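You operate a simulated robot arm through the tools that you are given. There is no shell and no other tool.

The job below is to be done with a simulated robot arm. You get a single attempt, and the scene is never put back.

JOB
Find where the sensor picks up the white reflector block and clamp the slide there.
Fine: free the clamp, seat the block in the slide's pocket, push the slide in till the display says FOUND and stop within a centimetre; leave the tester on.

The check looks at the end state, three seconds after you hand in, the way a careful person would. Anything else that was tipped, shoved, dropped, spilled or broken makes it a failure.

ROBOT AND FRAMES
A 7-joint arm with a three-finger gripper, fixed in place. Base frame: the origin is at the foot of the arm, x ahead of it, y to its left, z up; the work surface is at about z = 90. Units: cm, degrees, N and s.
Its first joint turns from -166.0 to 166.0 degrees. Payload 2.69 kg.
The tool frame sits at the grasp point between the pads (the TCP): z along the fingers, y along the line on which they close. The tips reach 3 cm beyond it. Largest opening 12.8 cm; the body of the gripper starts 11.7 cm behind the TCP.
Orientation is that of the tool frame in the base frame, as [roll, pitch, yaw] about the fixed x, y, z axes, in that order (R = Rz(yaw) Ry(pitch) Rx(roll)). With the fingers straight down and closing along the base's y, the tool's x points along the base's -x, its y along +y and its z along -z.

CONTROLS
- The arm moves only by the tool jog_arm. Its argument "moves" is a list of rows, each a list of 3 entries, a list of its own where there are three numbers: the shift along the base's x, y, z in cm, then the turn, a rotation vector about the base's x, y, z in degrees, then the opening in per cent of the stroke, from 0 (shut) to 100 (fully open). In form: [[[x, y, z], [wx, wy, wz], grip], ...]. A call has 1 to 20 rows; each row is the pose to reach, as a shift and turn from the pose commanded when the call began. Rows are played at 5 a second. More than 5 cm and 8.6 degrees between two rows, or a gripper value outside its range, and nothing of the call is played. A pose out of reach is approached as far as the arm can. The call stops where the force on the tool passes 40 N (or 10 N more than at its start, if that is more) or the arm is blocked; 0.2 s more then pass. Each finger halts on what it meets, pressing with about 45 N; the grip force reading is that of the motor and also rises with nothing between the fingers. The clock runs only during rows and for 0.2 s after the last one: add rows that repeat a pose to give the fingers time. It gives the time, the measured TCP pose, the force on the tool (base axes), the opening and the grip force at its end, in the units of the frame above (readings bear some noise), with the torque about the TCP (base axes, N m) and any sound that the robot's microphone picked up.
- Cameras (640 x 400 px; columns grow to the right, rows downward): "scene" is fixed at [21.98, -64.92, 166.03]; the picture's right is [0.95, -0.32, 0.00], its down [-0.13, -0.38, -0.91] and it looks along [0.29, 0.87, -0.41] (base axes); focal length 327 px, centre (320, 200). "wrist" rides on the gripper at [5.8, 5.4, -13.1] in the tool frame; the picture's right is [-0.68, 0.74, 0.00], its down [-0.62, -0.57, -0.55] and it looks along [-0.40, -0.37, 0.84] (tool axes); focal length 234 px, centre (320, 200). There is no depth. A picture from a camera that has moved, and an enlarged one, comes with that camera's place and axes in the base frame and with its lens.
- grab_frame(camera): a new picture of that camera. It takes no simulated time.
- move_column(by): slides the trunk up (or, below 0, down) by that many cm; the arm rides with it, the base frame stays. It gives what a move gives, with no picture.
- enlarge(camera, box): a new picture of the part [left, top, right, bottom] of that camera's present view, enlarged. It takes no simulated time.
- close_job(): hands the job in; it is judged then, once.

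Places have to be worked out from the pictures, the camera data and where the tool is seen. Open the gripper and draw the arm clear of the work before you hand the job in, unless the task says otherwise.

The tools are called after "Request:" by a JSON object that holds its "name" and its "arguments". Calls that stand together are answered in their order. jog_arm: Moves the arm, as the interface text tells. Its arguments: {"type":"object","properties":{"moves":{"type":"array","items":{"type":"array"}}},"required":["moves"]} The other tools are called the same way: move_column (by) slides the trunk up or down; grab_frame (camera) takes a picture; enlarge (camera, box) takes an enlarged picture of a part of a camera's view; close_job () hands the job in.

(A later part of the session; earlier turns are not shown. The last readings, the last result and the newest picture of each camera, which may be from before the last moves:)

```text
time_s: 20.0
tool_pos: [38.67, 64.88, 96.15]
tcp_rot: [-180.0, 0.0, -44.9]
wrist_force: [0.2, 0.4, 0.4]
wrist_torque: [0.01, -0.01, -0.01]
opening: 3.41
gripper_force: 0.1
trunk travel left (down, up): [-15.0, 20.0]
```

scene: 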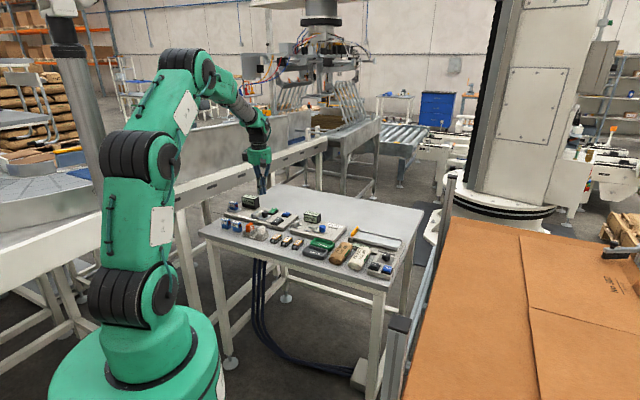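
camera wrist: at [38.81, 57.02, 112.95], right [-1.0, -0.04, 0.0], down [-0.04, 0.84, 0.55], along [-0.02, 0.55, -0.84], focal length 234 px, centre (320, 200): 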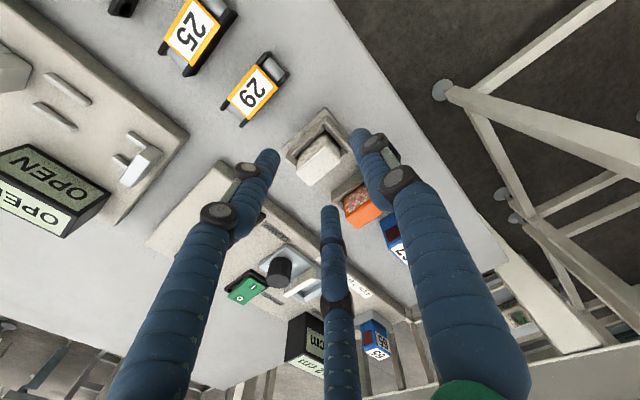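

Still free at 3.4 cm. I keep closing in small increments until contact shows.

Request:
{"name": "jog_arm", "arguments": {"moves": [[[0, 0, 0], [0, 0, 0], 26], [[0, 0, 0], [0, 0, 0], 25], [[0, 0, 0], [0, 0, 0], 25]]}}

Request:
{"name": "jog_arm", "arguments": {"moves": [[[0, 0, 0], [0, 0, 0], 24.5], [[0, 0, 0], [0, 0, 0], 24], [[0, 0, 0], [0, 0, 0], 24]]}}

Request:
{"name": "enlarge", "arguments": {"camera": "scene", "box": [245, 212, 285, 244]}}

```text
time_s: 20.8
tool_pos: [38.58, 64.73, 96.09]
tcp_rot: [-180.0, 0.0, -45.0]
wrist_force: [-0.3, -0.1, -0.1]
wrist_torque: [0.04, 0.02, 0.01]
opening: 3.22
gripper_force: 0.1
trunk travel left (down, up): [-15.0, 20.0]
```

```text
time_s: 21.6
tool_pos: [38.47, 64.88, 96.25]
tcp_rot: [180.0, 0.0, -45.0]
wrist_force: [0.4, 0.3, -0.1]
wrist_torque: [0.0, 0.02, 0.0]
opening: 3.08
gripper_force: 0.1
trunk travel left (down, up): [-15.0, 20.0]
```

```text
12.50 times, centred on (265, 228) of scene
camera zoom: at [21.98, -64.92, 166.03], right [0.95, -0.32, 0.0], down [-0.13, -0.38, -0.91], along [0.29, 0.87, -0.41], focal length 4090 px, centre (1008, -150)
```

zoom: 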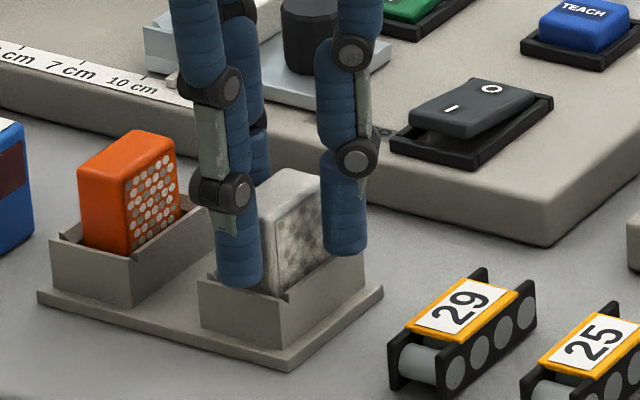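

No contact at 3.08 cm yet, close to my lower estimate of the block width. I continue closing.

Request:
{"name": "jog_arm", "arguments": {"moves": [[[0, 0, 0], [0, 0, 0], 23.5], [[0, 0, 0], [0, 0, 0], 23], [[0, 0, 0], [0, 0, 0], 23]]}}

Request:
{"name": "jog_arm", "arguments": {"moves": [[[0, 0, 0], [0, 0, 0], 22.5], [[0, 0, 0], [0, 0, 0], 22], [[0, 0, 0], [0, 0, 0], 22]]}}

Request:
{"name": "enlarge", "arguments": {"camera": "wrist", "box": [240, 90, 400, 210]}}

```text
time_s: 22.4
tool_pos: [38.45, 64.9, 96.25]
tcp_rot: [-180.0, 0.0, -45.1]
wrist_force: [-0.2, -0.3, -0.3]
wrist_torque: [-0.01, -0.05, -0.01]
opening: 3.01
gripper_force: 0.1
trunk travel left (down, up): [-15.0, 20.0]
```

```text
time_s: 23.2
tool_pos: [38.59, 64.88, 96.13]
tcp_rot: [180.0, 0.0, -45.0]
wrist_force: [-0.8, 0.2, -0.3]
wrist_torque: [-0.02, 0.01, 0.01]
opening: 2.87
gripper_force: 0.4
trunk travel left (down, up): [-15.0, 20.0]
```

```text
3.33 times, centred on (320, 150) of wrist
camera zoom: at [38.93, 56.94, 109.32], right [-1.0, -0.04, 0.0], down [-0.04, 0.84, 0.55], along [-0.02, 0.55, -0.84], focal length 781 px, centre (320, 367)
```

zoom: 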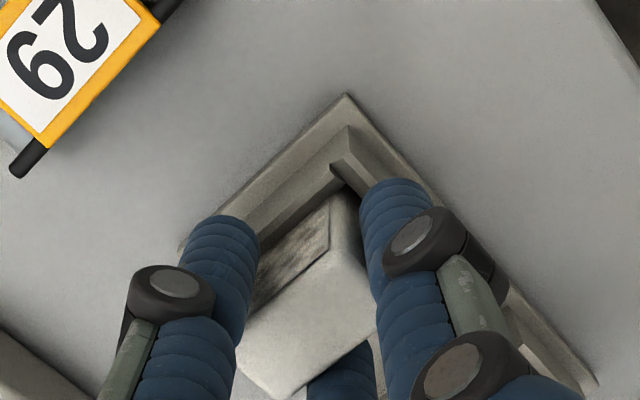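

The grip motor just began to load (0.4) at 2.87 cm, so the fingers are touching the block. I close to a firm grip.

Request:
{"name": "jog_arm", "arguments": {"moves": [[[0, 0, 0], [0, 0, 0], 20], [[0, 0, 0], [0, 0, 0], 18], [[0, 0, 0], [0, 0, 0], 16], [[0, 0, 0], [0, 0, 0], 12], [[0, 0, 0], [0, 0, 0], 12]]}}

Request:
{"name": "enlarge", "arguments": {"camera": "wrist", "box": [240, 90, 400, 210]}}

Request:
{"name": "enlarge", "arguments": {"camera": "scene", "box": [245, 212, 285, 244]}}

```text
time_s: 24.4
tool_pos: [38.49, 64.78, 96.17]
tcp_rot: [-180.0, 0.1, -45.0]
wrist_force: [-7.7, 4.1, -1.0]
wrist_torque: [0.16, 0.29, 0.06]
opening: 2.35
gripper_force: 44.4
trunk travel left (down, up): [-15.0, 20.0]
```

```text
3.33 times, centred on (320, 150) of wrist
camera zoom: at [38.88, 56.97, 109.31], right [-1.0, -0.04, 0.0], down [-0.04, 0.84, 0.55], along [-0.02, 0.55, -0.84], focal length 781 px, centre (320, 367)
```

zoom: 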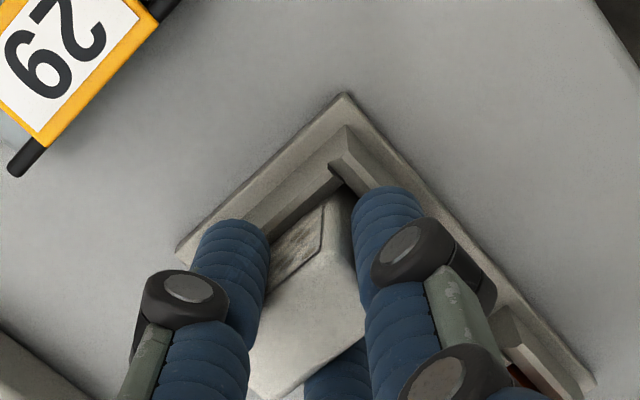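

```text
12.50 times, centred on (265, 228) of scene
camera zoom: at [21.98, -64.92, 166.03], right [0.95, -0.32, 0.0], down [-0.13, -0.38, -0.91], along [0.29, 0.87, -0.41], focal length 4090 px, centre (1008, -150)
```

zoom: 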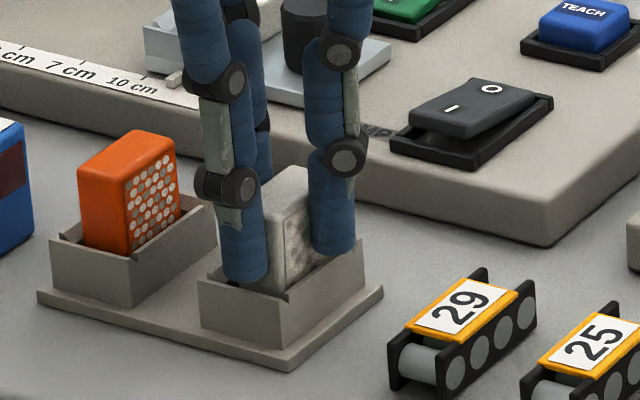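

The fingers stopped at 2.35 cm with 44 N and there is a sideways force along e1, which doesn't fit a simple squeeze across a ~3.3 cm width. I look closer before lifting.

Request:
{"name": "enlarge", "arguments": {"camera": "wrist", "box": [280, 110, 370, 220]}}

Request:
{"name": "enlarge", "arguments": {"camera": "scene", "box": [255, 222, 279, 242]}}

Request:
{"name": "grab_frame", "arguments": {"camera": "wrist"}}

```text
3.64 times, centred on (325, 165) of wrist
camera zoom: at [38.88, 56.97, 109.31], right [-1.0, -0.04, 0.0], down [-0.04, 0.84, 0.55], along [-0.02, 0.55, -0.84], focal length 852 px, centre (302, 327)
```

zoom: 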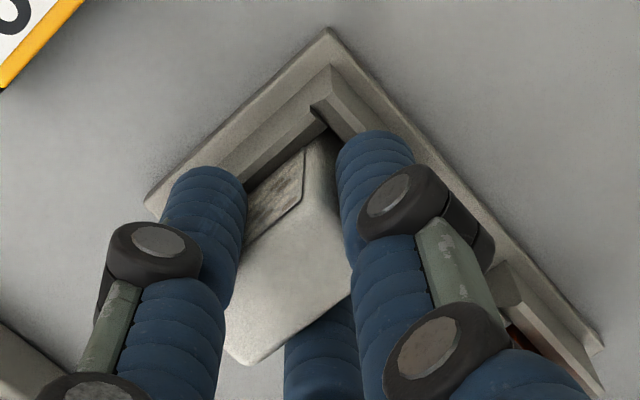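

```text
16.00 times, centred on (267, 232) of scene
camera zoom: at [21.98, -64.92, 166.03], right [0.95, -0.32, 0.0], down [-0.13, -0.38, -0.91], along [0.29, 0.87, -0.41], focal length 5236 px, centre (1168, -312)
```

zoom: 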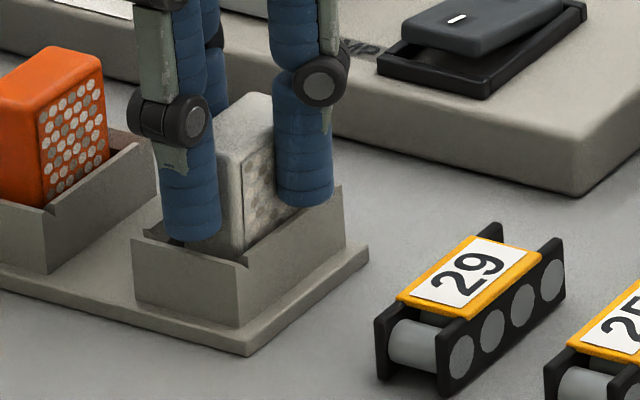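

```text
taken
camera wrist: at [38.88, 56.97, 109.31], right [-1.0, -0.04, 0.0], down [-0.04, 0.84, 0.55], along [-0.02, 0.55, -0.84], focal length 234 px, centre (320, 200)
```

wrist: 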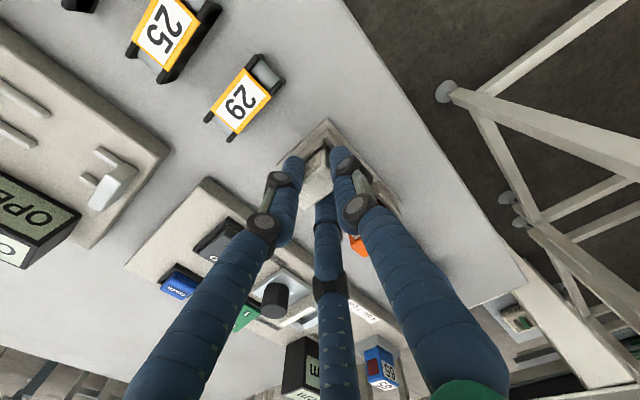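

The block now seems held by all the prongs, with about 8 N pushing the tool towards -e1 because the block is pressed on a holder wall. I relieve that by shifting the tool slightly along -e1 before lifting.

Request:
{"name": "jog_arm", "arguments": {"moves": [[[-0.05, 0.03, 0], [0, 0, 0], 12], [[-0.1, 0.06, 0], [0, 0, 0], 12], [[-0.1, 0.06, 0], [0, 0, 0], 12]]}}

Request:
{"name": "enlarge", "arguments": {"camera": "wrist", "box": [280, 110, 370, 220]}}

```text
time_s: 25.2
tool_pos: [38.56, 64.92, 96.03]
tcp_rot: [-180.0, 0.1, -45.0]
wrist_force: [0.6, 0.1, -0.1]
wrist_torque: [0.03, -0.02, -0.03]
opening: 2.32
gripper_force: 45.0
trunk travel left (down, up): [-15.0, 20.0]
```

```text
3.64 times, centred on (325, 165) of wrist
camera zoom: at [38.83, 56.97, 109.33], right [-1.0, -0.04, 0.0], down [-0.04, 0.84, 0.55], along [-0.02, 0.55, -0.84], focal length 852 px, centre (302, 327)
```

zoom: 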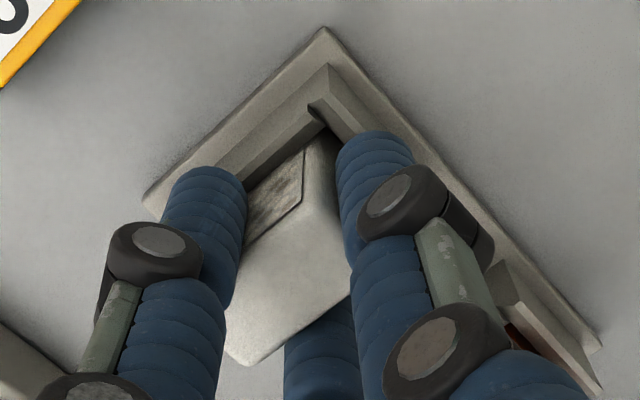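

The side force has vanished. I lift slowly and check that the block comes out straight and the holder stays put.

Request:
{"name": "jog_arm", "arguments": {"moves": [[[0, 0, 0.3], [0, 0, 0], 12], [[0, 0, 0.6], [0, 0, 0], 12], [[0, 0, 1.0], [0, 0, 0], 12], [[0, 0, 1.0], [0, 0, 0], 12]]}}

Request:
{"name": "enlarge", "arguments": {"camera": "scene", "box": [245, 212, 285, 244]}}

Request:
{"name": "enlarge", "arguments": {"camera": "wrist", "box": [280, 110, 370, 220]}}

```text
time_s: 26.2
tool_pos: [38.4, 64.75, 96.99]
tcp_rot: [-180.0, 0.0, -44.9]
wrist_force: [-0.1, 0.0, -0.4]
wrist_torque: [0.02, 0.0, -0.02]
opening: 2.28
gripper_force: 45.4
trunk travel left (down, up): [-15.0, 20.0]
```

```text
12.50 times, centred on (265, 228) of scene
camera zoom: at [21.98, -64.92, 166.03], right [0.95, -0.32, 0.0], down [-0.13, -0.38, -0.91], along [0.29, 0.87, -0.41], focal length 4090 px, centre (1008, -150)
```

zoom: 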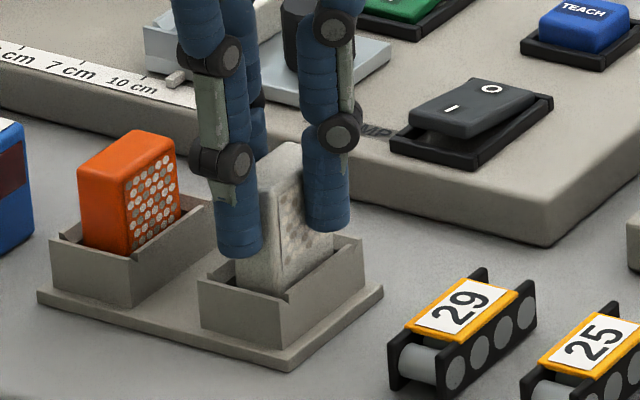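

```text
3.64 times, centred on (325, 165) of wrist
camera zoom: at [38.76, 56.95, 110.29], right [-1.0, -0.04, 0.0], down [-0.04, 0.84, 0.55], along [-0.02, 0.55, -0.84], focal length 852 px, centre (302, 327)
```

zoom: 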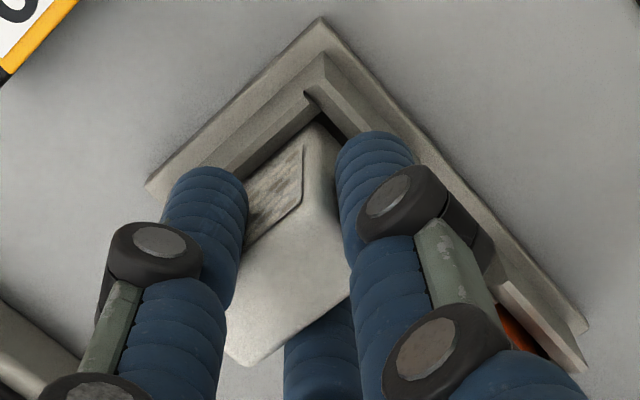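

The block lifts cleanly and the holder stays in place. I raise it further and check it in both cameras.

Request:
{"name": "jog_arm", "arguments": {"moves": [[[0, 0, 1.5], [0, 0, 0], 12], [[0, 0, 4], [0, 0, 0], 12], [[0, 0, 7], [0, 0, 0], 12], [[0, 0, 10], [0, 0, 0], 12], [[0, 0, 10], [0, 0, 0], 12]]}}

Request:
{"name": "enlarge", "arguments": {"camera": "scene", "box": [240, 185, 290, 245]}}

Request:
{"name": "enlarge", "arguments": {"camera": "wrist", "box": [280, 110, 370, 220]}}

Request:
{"name": "grab_frame", "arguments": {"camera": "wrist"}}

```text
time_s: 27.4
tool_pos: [38.27, 64.7, 107.34]
tcp_rot: [-180.0, 0.0, -45.0]
wrist_force: [-0.1, -0.5, 0.0]
wrist_torque: [0.02, -0.03, -0.03]
opening: 2.27
gripper_force: 44.8
trunk travel left (down, up): [-15.0, 20.0]
```

```text
6.67 times, centred on (265, 215) of scene
camera zoom: at [21.98, -64.92, 166.03], right [0.95, -0.32, 0.0], down [-0.13, -0.38, -0.91], along [0.29, 0.87, -0.41], focal length 2182 px, centre (687, 100)
```

zoom: 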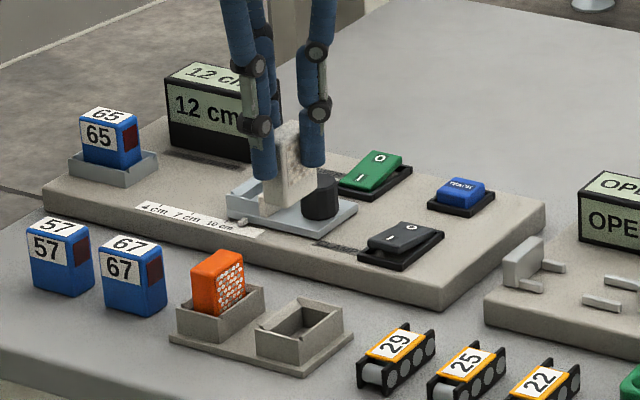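

```text
3.64 times, centred on (325, 165) of wrist
camera zoom: at [38.72, 56.82, 120.44], right [-1.0, -0.04, 0.0], down [-0.04, 0.84, 0.55], along [-0.02, 0.55, -0.84], focal length 852 px, centre (302, 327)
```

zoom: 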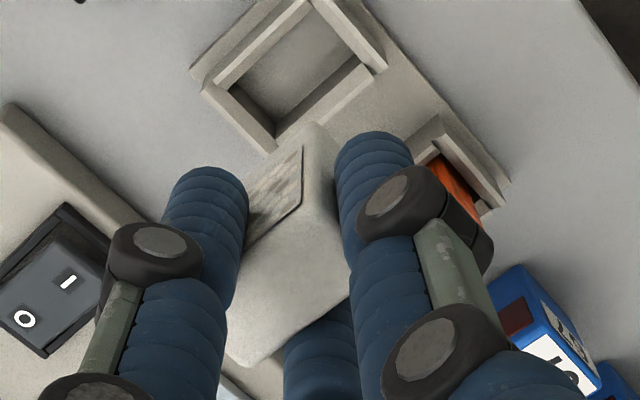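

```text
taken
camera wrist: at [38.72, 56.82, 120.44], right [-1.0, -0.04, 0.0], down [-0.04, 0.84, 0.55], along [-0.02, 0.55, -0.84], focal length 234 px, centre (320, 200)
```

wrist: 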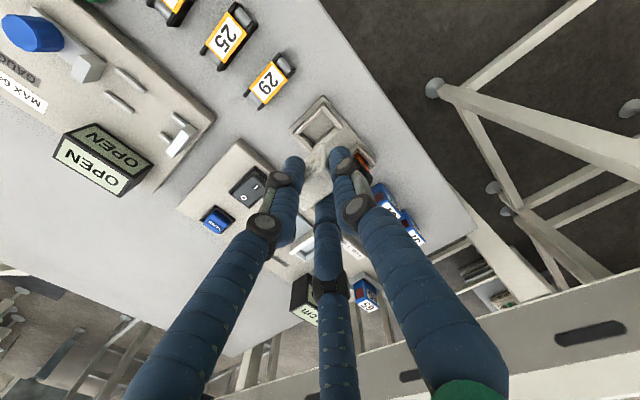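

The block is held cleanly. Lifting it straight out leaves the block exactly above its empty socket, so I can use this picture as reference. I carry it over the slide's pocket at about (39.05, 83.4), raised about 2.5 cm, to compare.

Request:
{"name": "jog_arm", "arguments": {"moves": [[[0.1, 2.5, 1.5], [0, 0, 0], 12], [[0.2, 6, 2.5], [0, 0, 0], 12], [[0.3, 10, 2.5], [0, 0, 0], 12], [[0.4, 13.5, 2.5], [0, 0, 0], 12], [[0.5, 16.5, 2.5], [0, 0, 0], 12], [[0.55, 18.55, 2.5], [0, 0, 0], 12], [[0.55, 18.55, 2.5], [0, 0, 0], 12]]}}

Request:
{"name": "enlarge", "arguments": {"camera": "wrist", "box": [280, 110, 370, 220]}}

Request:
{"name": "enlarge", "arguments": {"camera": "wrist", "box": [240, 60, 400, 180]}}

Request:
{"name": "enlarge", "arguments": {"camera": "scene", "box": [215, 165, 305, 245]}}

```text
time_s: 29.0
tool_pos: [38.93, 83.59, 109.67]
tcp_rot: [-180.0, 0.0, -45.0]
wrist_force: [0.7, -0.1, 0.0]
wrist_torque: [-0.02, 0.03, 0.04]
opening: 2.25
gripper_force: 44.7
trunk travel left (down, up): [-15.0, 20.0]
```

```text
3.64 times, centred on (325, 165) of wrist
camera zoom: at [39.26, 75.64, 122.83], right [-1.0, -0.04, 0.0], down [-0.04, 0.84, 0.55], along [-0.02, 0.55, -0.84], focal length 852 px, centre (302, 327)
```

zoom: 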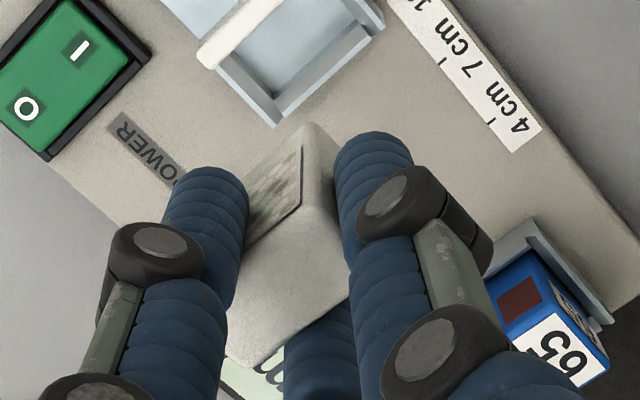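

```text
3.33 times, centred on (320, 120) of wrist
camera zoom: at [39.26, 75.64, 122.83], right [-1.0, -0.04, 0.0], down [-0.04, 0.84, 0.55], along [-0.02, 0.55, -0.84], focal length 781 px, centre (320, 467)
```

zoom: 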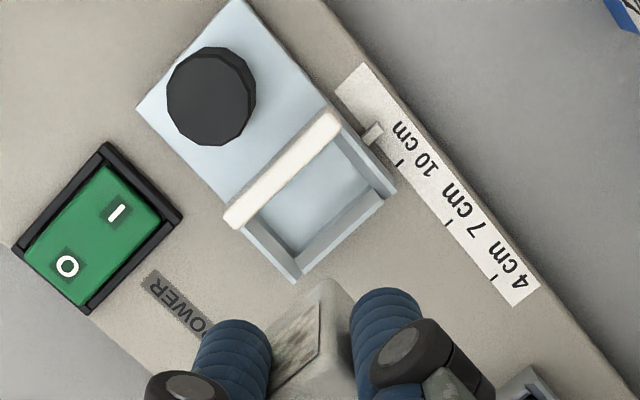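

```text
5.00 times, centred on (260, 205) of scene
camera zoom: at [21.98, -64.92, 166.03], right [0.95, -0.32, 0.0], down [-0.13, -0.38, -0.91], along [0.29, 0.87, -0.41], focal length 1636 px, centre (620, 175)
```

zoom: 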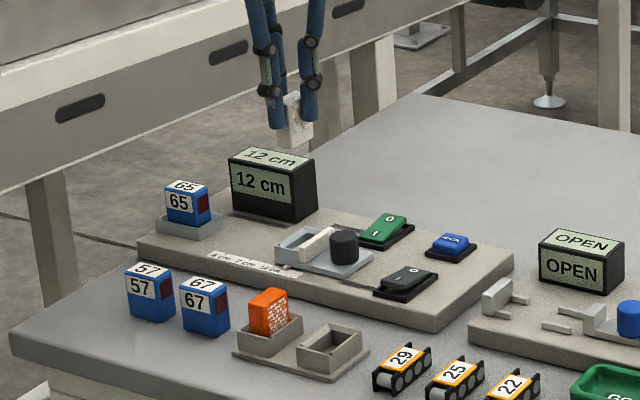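

This view shows the pocket clearly: a light-blue frame with a taller white back wall, and the block in hand. I zoom further on the pocket to measure its inside.

Request:
{"name": "enlarge", "arguments": {"camera": "wrist", "box": [285, 85, 350, 150]}}

Request:
{"name": "enlarge", "arguments": {"camera": "wrist", "box": [300, 130, 345, 215]}}

Request:
{"name": "enlarge", "arguments": {"camera": "scene", "box": [248, 180, 292, 225]}}

```text
6.15 times, centred on (318, 118) of wrist
camera zoom: at [39.26, 75.64, 122.83], right [-1.0, -0.04, 0.0], down [-0.04, 0.84, 0.55], along [-0.02, 0.55, -0.84], focal length 1441 px, centre (335, 708)
```

zoom: 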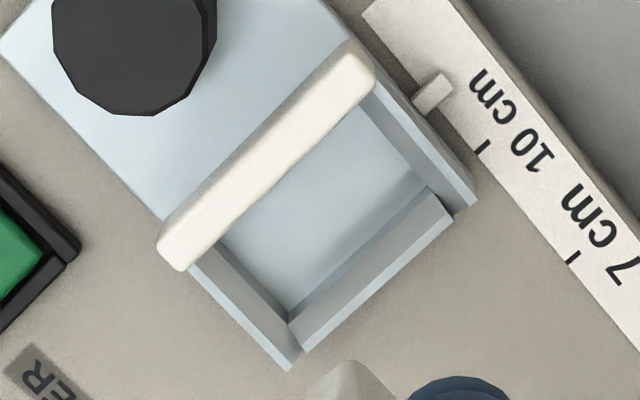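

```text
4.71 times, centred on (322, 172) of wrist
camera zoom: at [39.26, 75.64, 122.83], right [-1.0, -0.04, 0.0], down [-0.04, 0.84, 0.55], along [-0.02, 0.55, -0.84], focal length 1102 px, centre (308, 329)
```

zoom: 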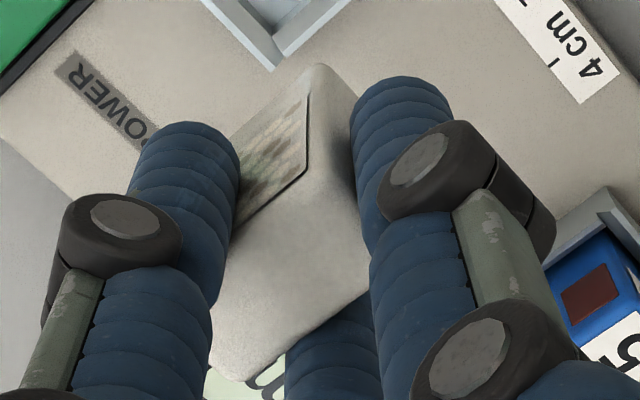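

```text
8.89 times, centred on (270, 202) of scene
camera zoom: at [21.98, -64.92, 166.03], right [0.95, -0.32, 0.0], down [-0.13, -0.38, -0.91], along [0.29, 0.87, -0.41], focal length 2909 px, centre (764, 178)
```

zoom: 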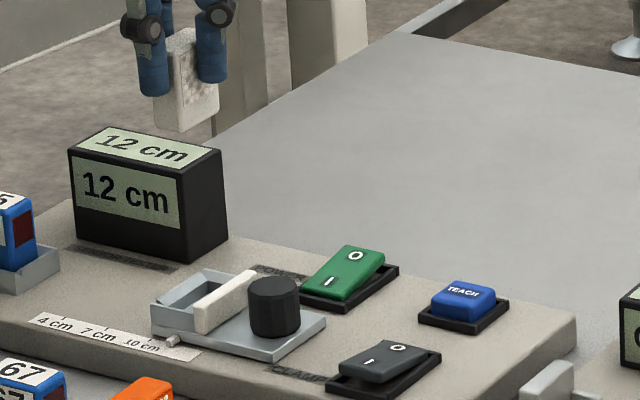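

By the model, the pocket centre is about (0.26, -0.82) from the tool axis and the block centre about (0.17, 0.35), so I need about (+0.09, -1.15). I shift and lower so the block's bottom is roughly 1–1.5 cm above the white wall, then re-check.

Request:
{"name": "jog_arm", "arguments": {"moves": [[[0.09, -1.15, 0], [0, 0, 0], 12], [[0.09, -1.15, -2.5], [0, 0, 0], 12], [[0.09, -1.15, -5], [0, 0, 0], 12], [[0.09, -1.15, -7], [0, 0, 0], 12], [[0.09, -1.15, -7], [0, 0, 0], 12]]}}

Request:
{"name": "enlarge", "arguments": {"camera": "wrist", "box": [265, 80, 385, 200]}}

Request:
{"name": "enlarge", "arguments": {"camera": "scene", "box": [240, 190, 290, 230]}}

```text
time_s: 30.2
tool_pos: [39.1, 82.4, 102.57]
tcp_rot: [-180.0, 0.0, -45.1]
wrist_force: [-0.6, 1.0, -0.4]
wrist_torque: [0.0, -0.02, 0.02]
opening: 2.27
gripper_force: 45.1
trunk travel left (down, up): [-15.0, 20.0]
```

```text
3.33 times, centred on (325, 140) of wrist
camera zoom: at [39.43, 74.45, 115.77], right [-1.0, -0.04, 0.0], down [-0.04, 0.84, 0.55], along [-0.02, 0.55, -0.84], focal length 781 px, centre (303, 400)
```

zoom: 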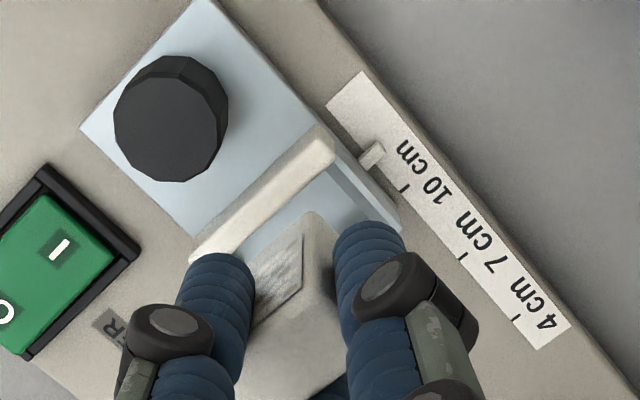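

```text
10.00 times, centred on (265, 210) of scene
camera zoom: at [21.98, -64.92, 166.03], right [0.95, -0.32, 0.0], down [-0.13, -0.38, -0.91], along [0.29, 0.87, -0.41], focal length 3272 px, centre (870, 100)
```

zoom: 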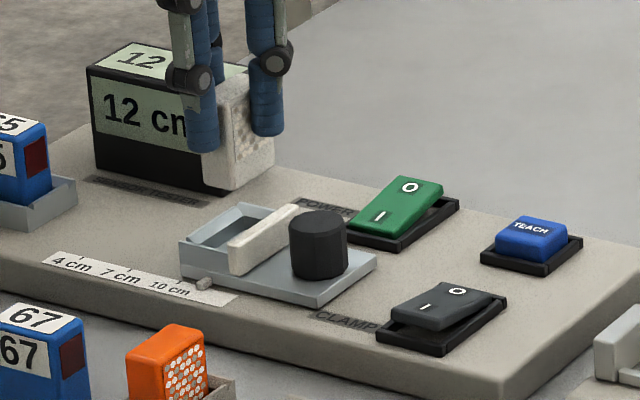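

The block hangs above the pocket and the slide is undisturbed. I zoom in on both views to compare the block's bottom corner with the pocket's corners.

Request:
{"name": "enlarge", "arguments": {"camera": "wrist", "box": [295, 105, 350, 175]}}

Request:
{"name": "enlarge", "arguments": {"camera": "scene", "box": [252, 196, 278, 222]}}

```text
5.71 times, centred on (322, 140) of wrist
camera zoom: at [39.43, 74.45, 115.77], right [-1.0, -0.04, 0.0], down [-0.04, 0.84, 0.55], along [-0.02, 0.55, -0.84], focal length 1338 px, centre (306, 543)
```

zoom: 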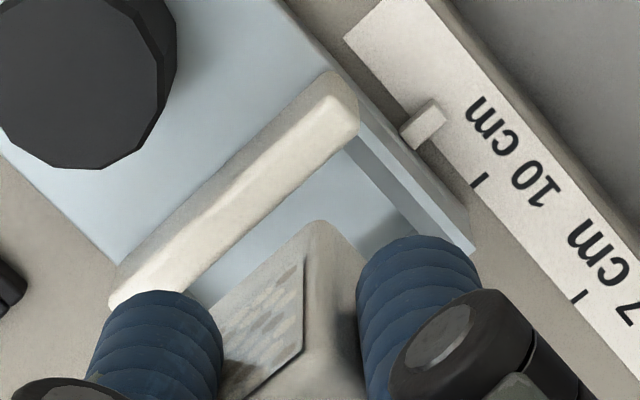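

```text
15.38 times, centred on (265, 209) of scene
camera zoom: at [21.98, -64.92, 166.03], right [0.95, -0.32, 0.0], down [-0.13, -0.38, -0.91], along [0.29, 0.87, -0.41], focal length 5034 px, centre (1166, 62)
```

zoom: 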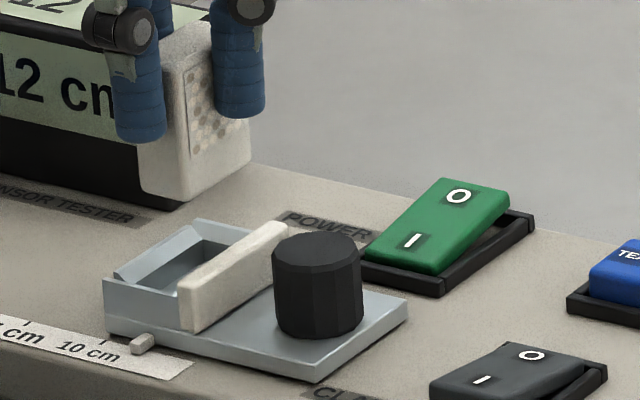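

The block's corner and the pocket corner agree to about 0.1 cm in both directions (e1 ≈ -0.1, e2 ≈ +0.45 from the tool axis). I lower about 2.5 cm, still above the walls, and check again.

Request:
{"name": "jog_arm", "arguments": {"moves": [[[0, 0, -0.8], [0, 0, 0], 12], [[0, 0, -1.6], [0, 0, 0], 12], [[0, 0, -2.2], [0, 0, 0], 12], [[0, 0, -2.2], [0, 0, 0], 12]]}}

Request:
{"name": "enlarge", "arguments": {"camera": "wrist", "box": [285, 105, 365, 195]}}

Request:
{"name": "enlarge", "arguments": {"camera": "scene", "box": [250, 196, 280, 226]}}

```text
time_s: 31.2
tool_pos: [39.03, 82.28, 100.39]
tcp_rot: [179.9, 0.0, -45.1]
wrist_force: [-0.1, 0.7, -1.1]
wrist_torque: [-0.02, 0.04, 0.04]
opening: 2.26
gripper_force: 45.2
trunk travel left (down, up): [-15.0, 20.0]
```

```text
4.44 times, centred on (325, 150) of wrist
camera zoom: at [39.45, 74.35, 113.52], right [-1.0, -0.04, 0.0], down [-0.04, 0.84, 0.55], along [-0.02, 0.55, -0.84], focal length 1041 px, centre (298, 422)
```

zoom: 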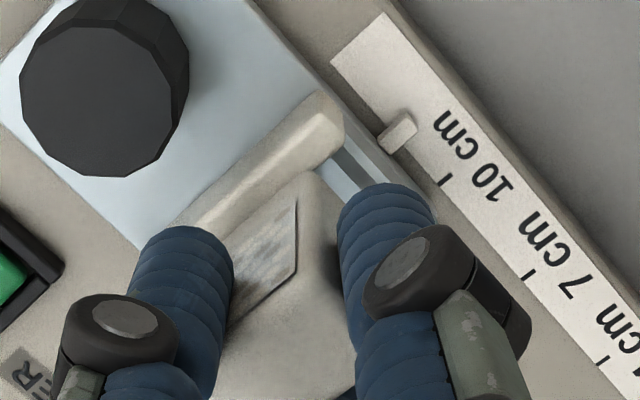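

```text
13.33 times, centred on (265, 211) of scene
camera zoom: at [21.98, -64.92, 166.03], right [0.95, -0.32, 0.0], down [-0.13, -0.38, -0.91], along [0.29, 0.87, -0.41], focal length 4363 px, centre (1053, 53)
```

zoom: 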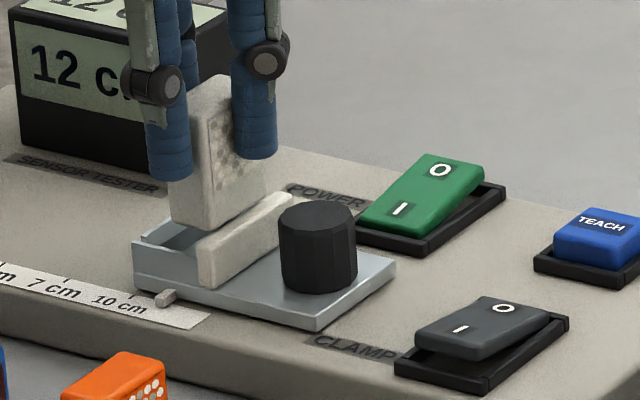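

Both views show the block lined up inside the pocket walls with a slightly larger gap at the white wall. I nudge about 0.05 cm towards it and lower gently into the pocket, watching the force.

Request:
{"name": "jog_arm", "arguments": {"moves": [[[0.04, -0.04, -0.2], [0, 0, 0], 12], [[0.04, -0.04, -0.4], [0, 0, 0], 12], [[0.04, -0.04, -0.6], [0, 0, 0], 12], [[0.04, -0.04, -0.8], [0, 0, 0], 12], [[0.04, -0.04, -0.8], [0, 0, 0], 12]]}}

Request:
{"name": "enlarge", "arguments": {"camera": "wrist", "box": [285, 105, 365, 195]}}

Request:
{"name": "enlarge", "arguments": {"camera": "scene", "box": [250, 196, 280, 226]}}

```text
time_s: 32.5
tool_pos: [39.22, 82.36, 100.19]
tcp_rot: [-179.5, 0.2, -45.0]
wrist_force: [1.8, 2.9, 8.7]
wrist_torque: [0.03, -0.08, 0.01]
opening: 2.25
gripper_force: 45.0
trunk travel left (down, up): [-15.0, 20.0]
stopped in row 5: the force on the tool passed its limit at 41 N (the readings are from after the stop); the commanded pose is now the measured one
```

```text
4.44 times, centred on (325, 150) of wrist
camera zoom: at [39.54, 74.44, 113.35], right [-1.0, -0.04, 0.0], down [-0.04, 0.83, 0.56], along [-0.02, 0.56, -0.83], focal length 1041 px, centre (298, 422)
```

zoom: 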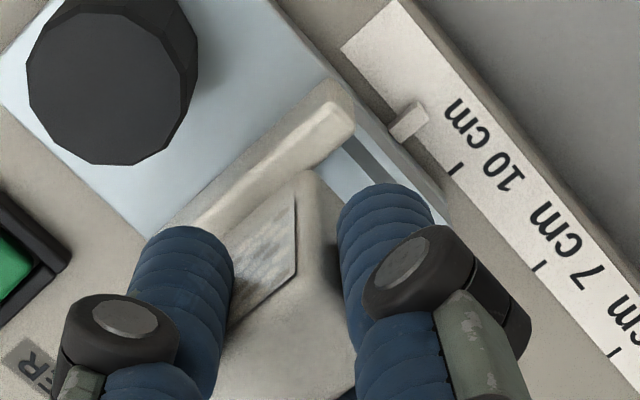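

```text
13.33 times, centred on (265, 211) of scene
camera zoom: at [21.98, -64.92, 166.03], right [0.95, -0.32, 0.0], down [-0.13, -0.38, -0.91], along [0.29, 0.87, -0.41], focal length 4363 px, centre (1053, 53)
```

zoom: 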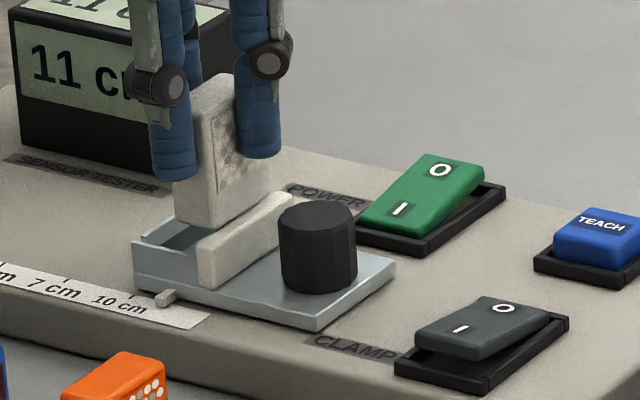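

The block touched something at tool z≈100.2 (41 N stop), with the slide not moved. I zoom in to see which wall it is touching.

Request:
{"name": "enlarge", "arguments": {"camera": "scene", "box": [256, 202, 274, 220]}}

Request:
{"name": "enlarge", "arguments": {"camera": "wrist", "box": [300, 115, 350, 165]}}

```text
16.00 times, centred on (265, 211) of scene
camera zoom: at [21.98, -64.92, 166.03], right [0.95, -0.32, 0.0], down [-0.13, -0.38, -0.91], along [0.29, 0.87, -0.41], focal length 5236 px, centre (1200, 24)
```

zoom: 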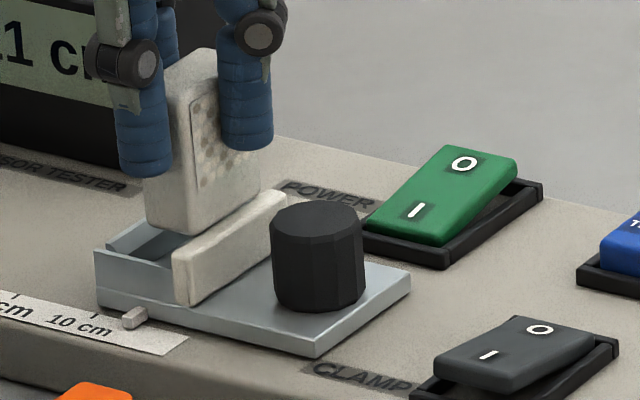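

```text
8.00 times, centred on (325, 140) of wrist
camera zoom: at [39.54, 74.44, 113.35], right [-1.0, -0.04, 0.0], down [-0.04, 0.83, 0.56], along [-0.02, 0.56, -0.83], focal length 1873 px, centre (280, 680)
```

zoom: 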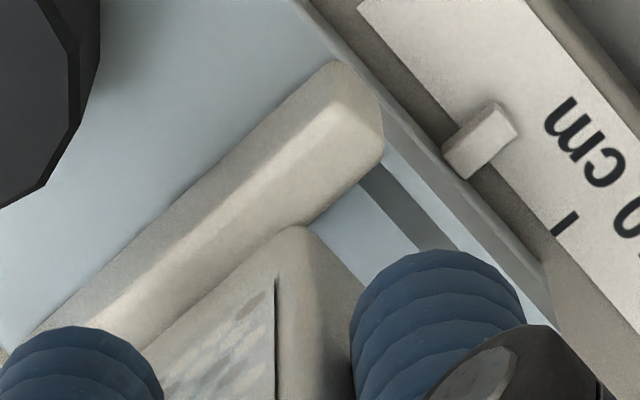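

In the wrist close-up, the block's lower edge coincides with the inner top edge of the white back wall, so it is sitting on that wall by about 0.1 cm. I raise slightly, shift about 0.22 cm along -e1 and check.

Request:
{"name": "jog_arm", "arguments": {"moves": [[[0, 0, 0.3], [0, 0, 0], 12], [[0, 0, 0.6], [0, 0, 0], 12], [[-0.16, 0.16, 0.6], [0, 0, 0], 12], [[-0.16, 0.16, 0.6], [0, 0, 0], 12]]}}

Request:
{"name": "enlarge", "arguments": {"camera": "wrist", "box": [300, 115, 350, 165]}}

Request:
{"name": "enlarge", "arguments": {"camera": "scene", "box": [256, 202, 274, 220]}}

```text
time_s: 33.5
tool_pos: [39.02, 82.55, 100.58]
tcp_rot: [-179.7, 0.2, -44.9]
wrist_force: [-0.8, 0.4, 0.2]
wrist_torque: [-0.01, 0.02, 0.04]
opening: 2.25
gripper_force: 45.0
trunk travel left (down, up): [-15.0, 20.0]
```

```text
8.00 times, centred on (325, 140) of wrist
camera zoom: at [39.35, 74.54, 113.74], right [-1.0, -0.04, 0.0], down [-0.04, 0.83, 0.55], along [-0.02, 0.55, -0.83], focal length 1873 px, centre (280, 680)
```

zoom: 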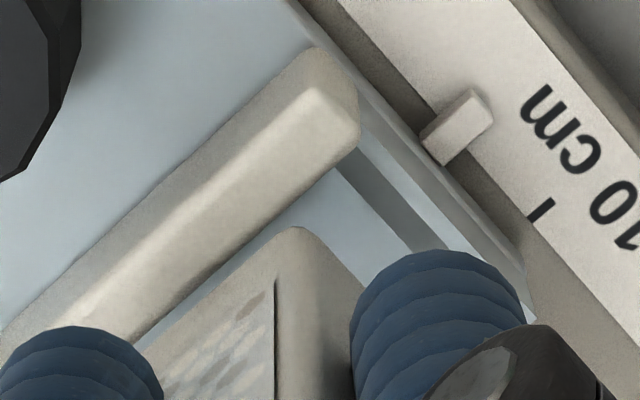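

```text
16.00 times, centred on (265, 211) of scene
camera zoom: at [21.98, -64.92, 166.03], right [0.95, -0.32, 0.0], down [-0.13, -0.38, -0.91], along [0.29, 0.87, -0.41], focal length 5236 px, centre (1200, 24)
```

zoom: 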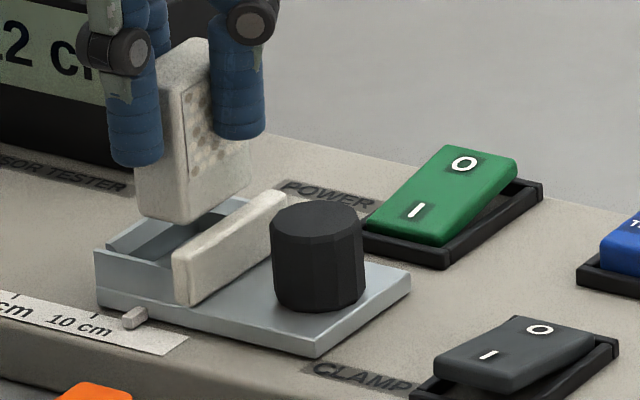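

There is now a clear gap between the block and the white wall. I lower again in small steps, watching the force.

Request:
{"name": "jog_arm", "arguments": {"moves": [[[0, 0, -0.3], [0, 0, 0], 12], [[0, 0, -0.6], [0, 0, 0], 12], [[0, 0, -0.8], [0, 0, 0], 12], [[0, 0, -1.0], [0, 0, 0], 12], [[0, 0, -1.0], [0, 0, 0], 12]]}}

Request:
{"name": "enlarge", "arguments": {"camera": "wrist", "box": [300, 115, 350, 165]}}

Request:
{"name": "enlarge", "arguments": {"camera": "scene", "box": [256, 202, 274, 220]}}

```text
time_s: 34.7
tool_pos: [39.0, 82.64, 100.15]
tcp_rot: [-179.2, 0.3, -45.0]
wrist_force: [-2.8, -2.1, 38.6]
wrist_torque: [-0.5, 0.07, -0.03]
opening: 2.25
gripper_force: 44.7
trunk travel left (down, up): [-15.0, 20.0]
```

```text
8.00 times, centred on (325, 140) of wrist
camera zoom: at [39.31, 74.57, 113.26], right [-1.0, -0.04, -0.01], down [-0.04, 0.83, 0.56], along [-0.02, 0.56, -0.83], focal length 1873 px, centre (280, 680)
```

zoom: 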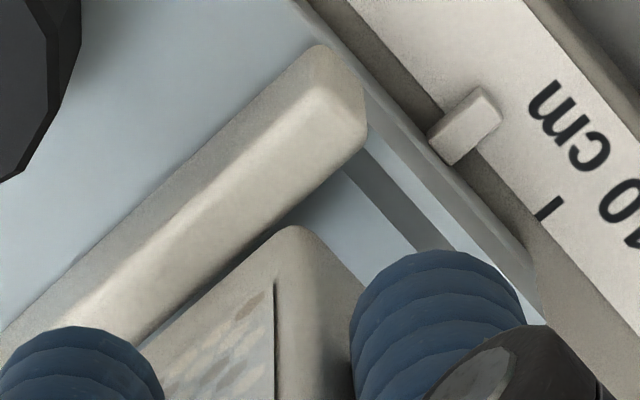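

```text
16.00 times, centred on (265, 211) of scene
camera zoom: at [21.98, -64.92, 166.03], right [0.95, -0.32, 0.0], down [-0.13, -0.38, -0.91], along [0.29, 0.87, -0.41], focal length 5236 px, centre (1200, 24)
```

zoom: 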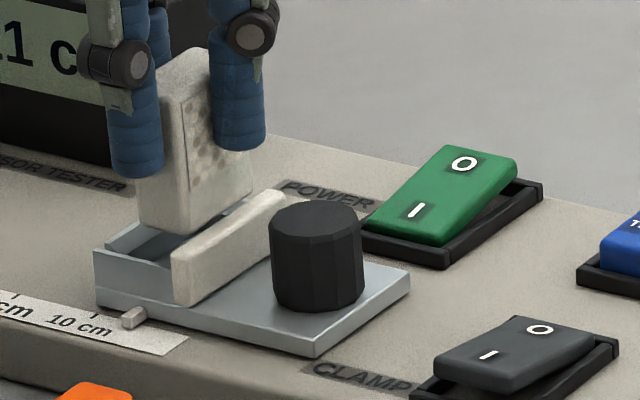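

It is still blocked at the same height (tool z≈100.15), and the torque puts the contact on the block's +e1 edge. I look even closer in both views before doing anything else.

Request:
{"name": "enlarge", "arguments": {"camera": "wrist", "box": [300, 125, 345, 155]}}

Request:
{"name": "enlarge", "arguments": {"camera": "scene", "box": [257, 206, 271, 216]}}

Request:
{"name": "grab_frame", "arguments": {"camera": "wrist"}}

```text
13.33 times, centred on (322, 140) of wrist
camera zoom: at [39.31, 74.57, 113.26], right [-1.0, -0.04, -0.01], down [-0.04, 0.83, 0.56], along [-0.02, 0.56, -0.83], focal length 3122 px, centre (287, 1000)
```

zoom: 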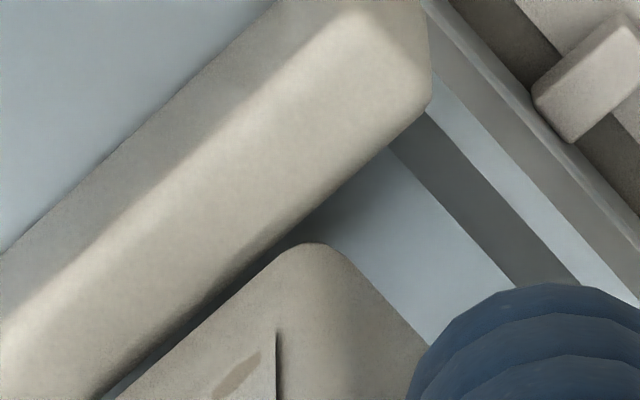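

```text
16.00 times, centred on (264, 211) of scene
camera zoom: at [21.98, -64.92, 166.03], right [0.95, -0.32, 0.0], down [-0.13, -0.38, -0.91], along [0.29, 0.87, -0.41], focal length 5236 px, centre (1216, 24)
```

zoom: 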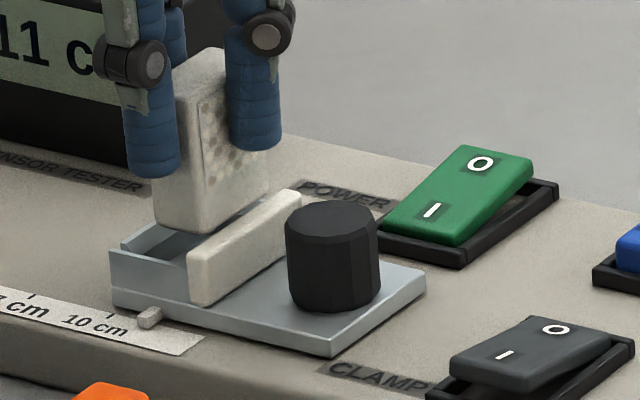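

```text
taken
camera wrist: at [39.31, 74.57, 113.26], right [-1.0, -0.04, -0.01], down [-0.04, 0.83, 0.56], along [-0.02, 0.56, -0.83], focal length 234 px, centre (320, 200)
```

wrist: 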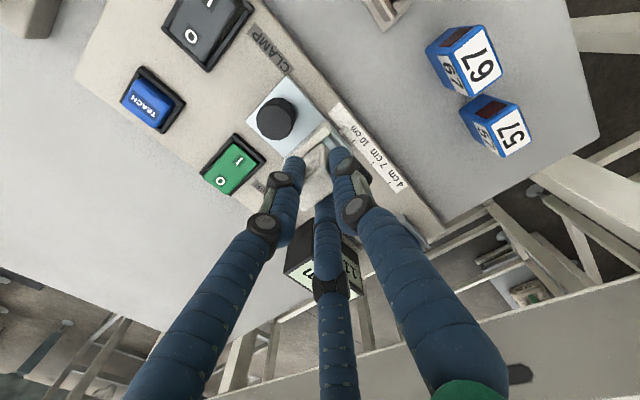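

The block's lower +e1 edge appears rotated about 3° relative to the white wall, so its far end overlaps the wall. I raise slightly to take the load off and look at the block's yaw relative to the slide.

Request:
{"name": "jog_arm", "arguments": {"moves": [[[0, 0, 0.4], [0, 0, 0], 12], [[0, 0, 1.0], [0, 0, 0], 12], [[0, 0, 1.4], [0, 0, 0], 12], [[0, 0, 1.4], [0, 0, 0], 12]]}}

Request:
{"name": "enlarge", "arguments": {"camera": "wrist", "box": [295, 110, 350, 165]}}

Request:
{"name": "enlarge", "arguments": {"camera": "wrist", "box": [285, 140, 355, 220]}}

Request:
{"name": "enlarge", "arguments": {"camera": "scene", "box": [257, 204, 271, 216]}}

```text
time_s: 35.7
tool_pos: [38.98, 82.57, 100.92]
tcp_rot: [-179.9, 0.1, -45.0]
wrist_force: [-0.8, 0.4, -0.6]
wrist_torque: [0.01, -0.02, 0.03]
opening: 2.24
gripper_force: 44.6
trunk travel left (down, up): [-15.0, 20.0]
```

```text
7.27 times, centred on (322, 138) of wrist
camera zoom: at [39.31, 74.56, 114.08], right [-1.0, -0.04, 0.0], down [-0.04, 0.83, 0.55], along [-0.02, 0.55, -0.83], focal length 1703 px, centre (302, 654)
```

zoom: 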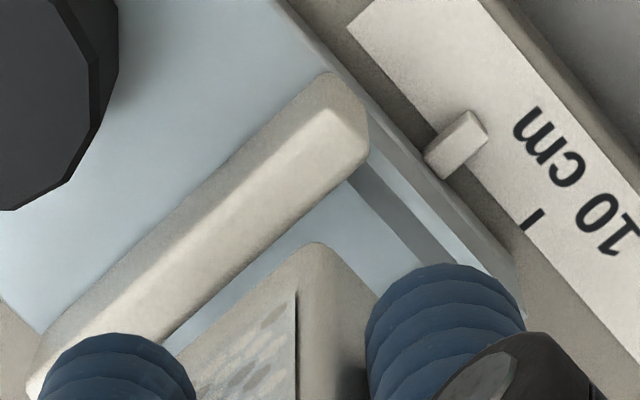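

```text
5.00 times, centred on (320, 180) of wrist
camera zoom: at [39.31, 74.56, 114.08], right [-1.0, -0.04, 0.0], down [-0.04, 0.83, 0.55], along [-0.02, 0.55, -0.83], focal length 1171 px, centre (320, 300)
```

zoom: 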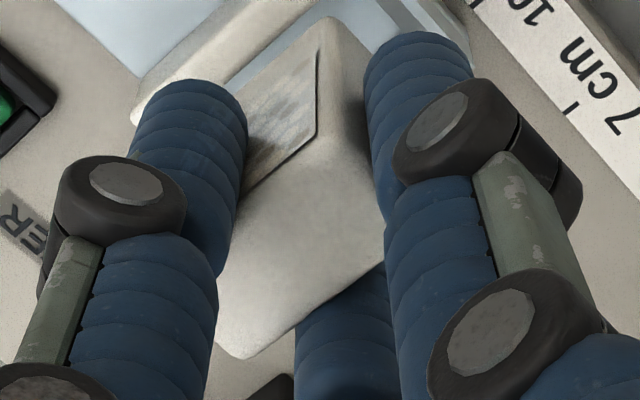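

```text
16.00 times, centred on (264, 210) of scene
camera zoom: at [21.98, -64.92, 166.03], right [0.95, -0.32, 0.0], down [-0.13, -0.38, -0.91], along [0.29, 0.87, -0.41], focal length 5236 px, centre (1216, 40)
```

zoom: 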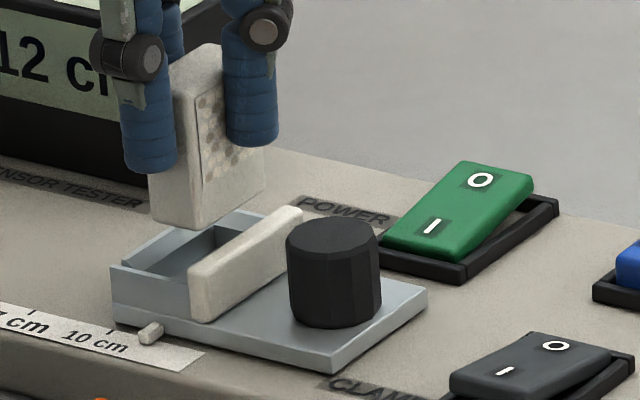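

I estimate the block is about 2° clockwise of the slide's axis. I rotate the tool by +2° and shift another 0.2 cm along -e1, then look before lowering.

Request:
{"name": "jog_arm", "arguments": {"moves": [[[-0.07, 0.07, 0], [0, 0, 1], 12], [[-0.14, 0.14, 0], [0, 0, 2], 12], [[-0.14, 0.14, 0], [0, 0, 2], 12]]}}

Request:
{"name": "enlarge", "arguments": {"camera": "wrist", "box": [295, 110, 350, 165]}}

Request:
{"name": "enlarge", "arguments": {"camera": "scene", "box": [257, 204, 271, 216]}}

```text
time_s: 36.5
tool_pos: [38.9, 82.75, 100.98]
tcp_rot: [-179.8, 0.1, -43.0]
wrist_force: [0.8, -0.2, -0.1]
wrist_torque: [0.03, -0.03, -0.03]
opening: 2.25
gripper_force: 44.9
trunk travel left (down, up): [-15.0, 20.0]
```

```text
7.27 times, centred on (322, 138) of wrist
camera zoom: at [39.47, 74.8, 114.16], right [-1.0, -0.08, 0.0], down [-0.07, 0.83, 0.55], along [-0.04, 0.55, -0.83], focal length 1703 px, centre (302, 654)
```

zoom: 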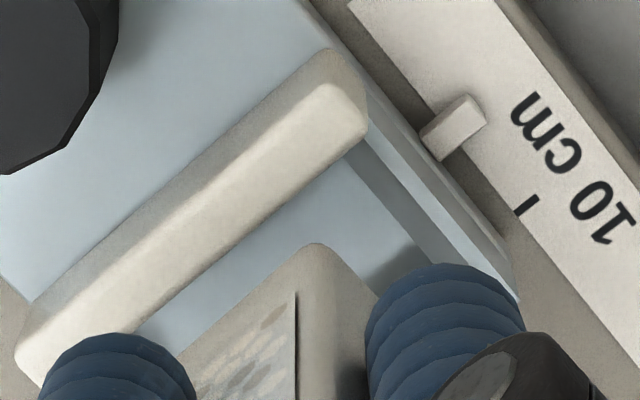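

```text
16.00 times, centred on (264, 210) of scene
camera zoom: at [21.98, -64.92, 166.03], right [0.95, -0.32, 0.0], down [-0.13, -0.38, -0.91], along [0.29, 0.87, -0.41], focal length 5236 px, centre (1216, 40)
```

zoom: 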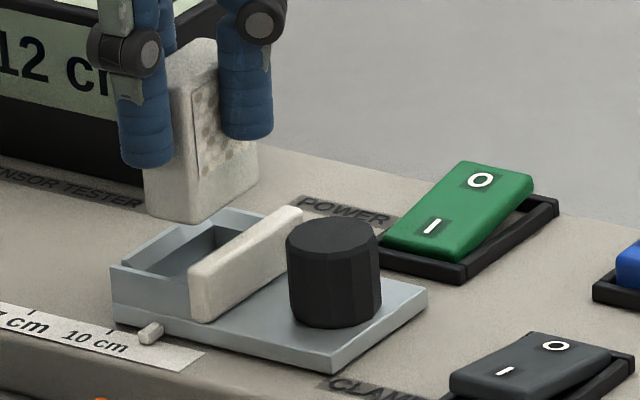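

The gap to the white wall is now about 0.3 cm and the edges look parallel. I lower in small steps again.

Request:
{"name": "jog_arm", "arguments": {"moves": [[[0, 0, -0.3], [0, 0, 0], 12], [[0, 0, -0.6], [0, 0, 0], 12], [[0, 0, -0.9], [0, 0, 0], 12], [[0, 0, -1.1], [0, 0, 0], 12], [[0, 0, -1.1], [0, 0, 0], 12]]}}

Request:
{"name": "enlarge", "arguments": {"camera": "wrist", "box": [295, 110, 350, 165]}}

Request:
{"name": "enlarge", "arguments": {"camera": "scene", "box": [257, 204, 271, 216]}}

```text
time_s: 37.7
tool_pos: [38.96, 82.74, 100.1]
tcp_rot: [-179.7, 0.2, -43.0]
wrist_force: [0.3, 0.6, -1.2]
wrist_torque: [0.0, -0.03, 0.0]
opening: 2.24
gripper_force: 45.1
trunk travel left (down, up): [-15.0, 20.0]
```

```text
7.27 times, centred on (322, 138) of wrist
camera zoom: at [39.54, 74.8, 113.06], right [-1.0, -0.08, 0.0], down [-0.07, 0.83, 0.55], along [-0.04, 0.55, -0.83], focal length 1703 px, centre (302, 654)
```

zoom: 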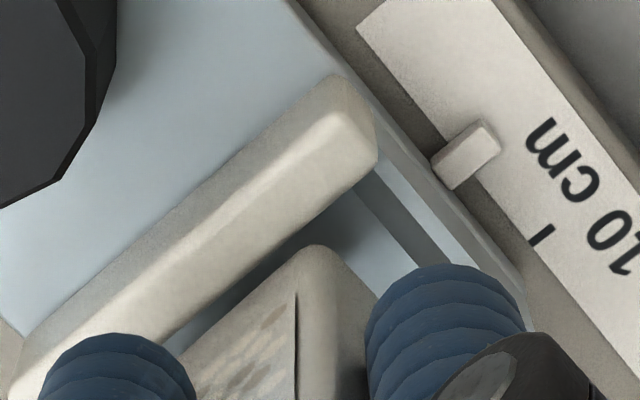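

```text
16.00 times, centred on (264, 210) of scene
camera zoom: at [21.98, -64.92, 166.03], right [0.95, -0.32, 0.0], down [-0.13, -0.38, -0.91], along [0.29, 0.87, -0.41], focal length 5236 px, centre (1216, 40)
```

zoom: 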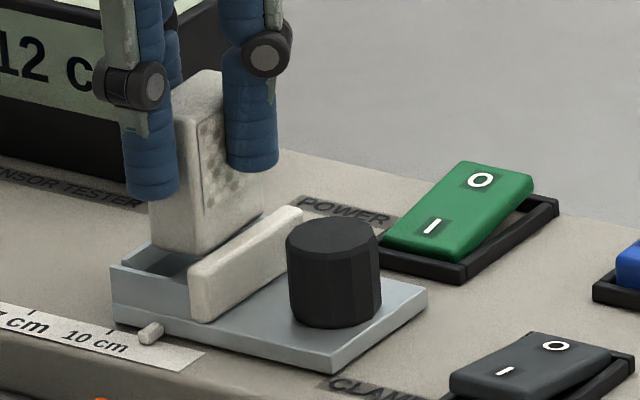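

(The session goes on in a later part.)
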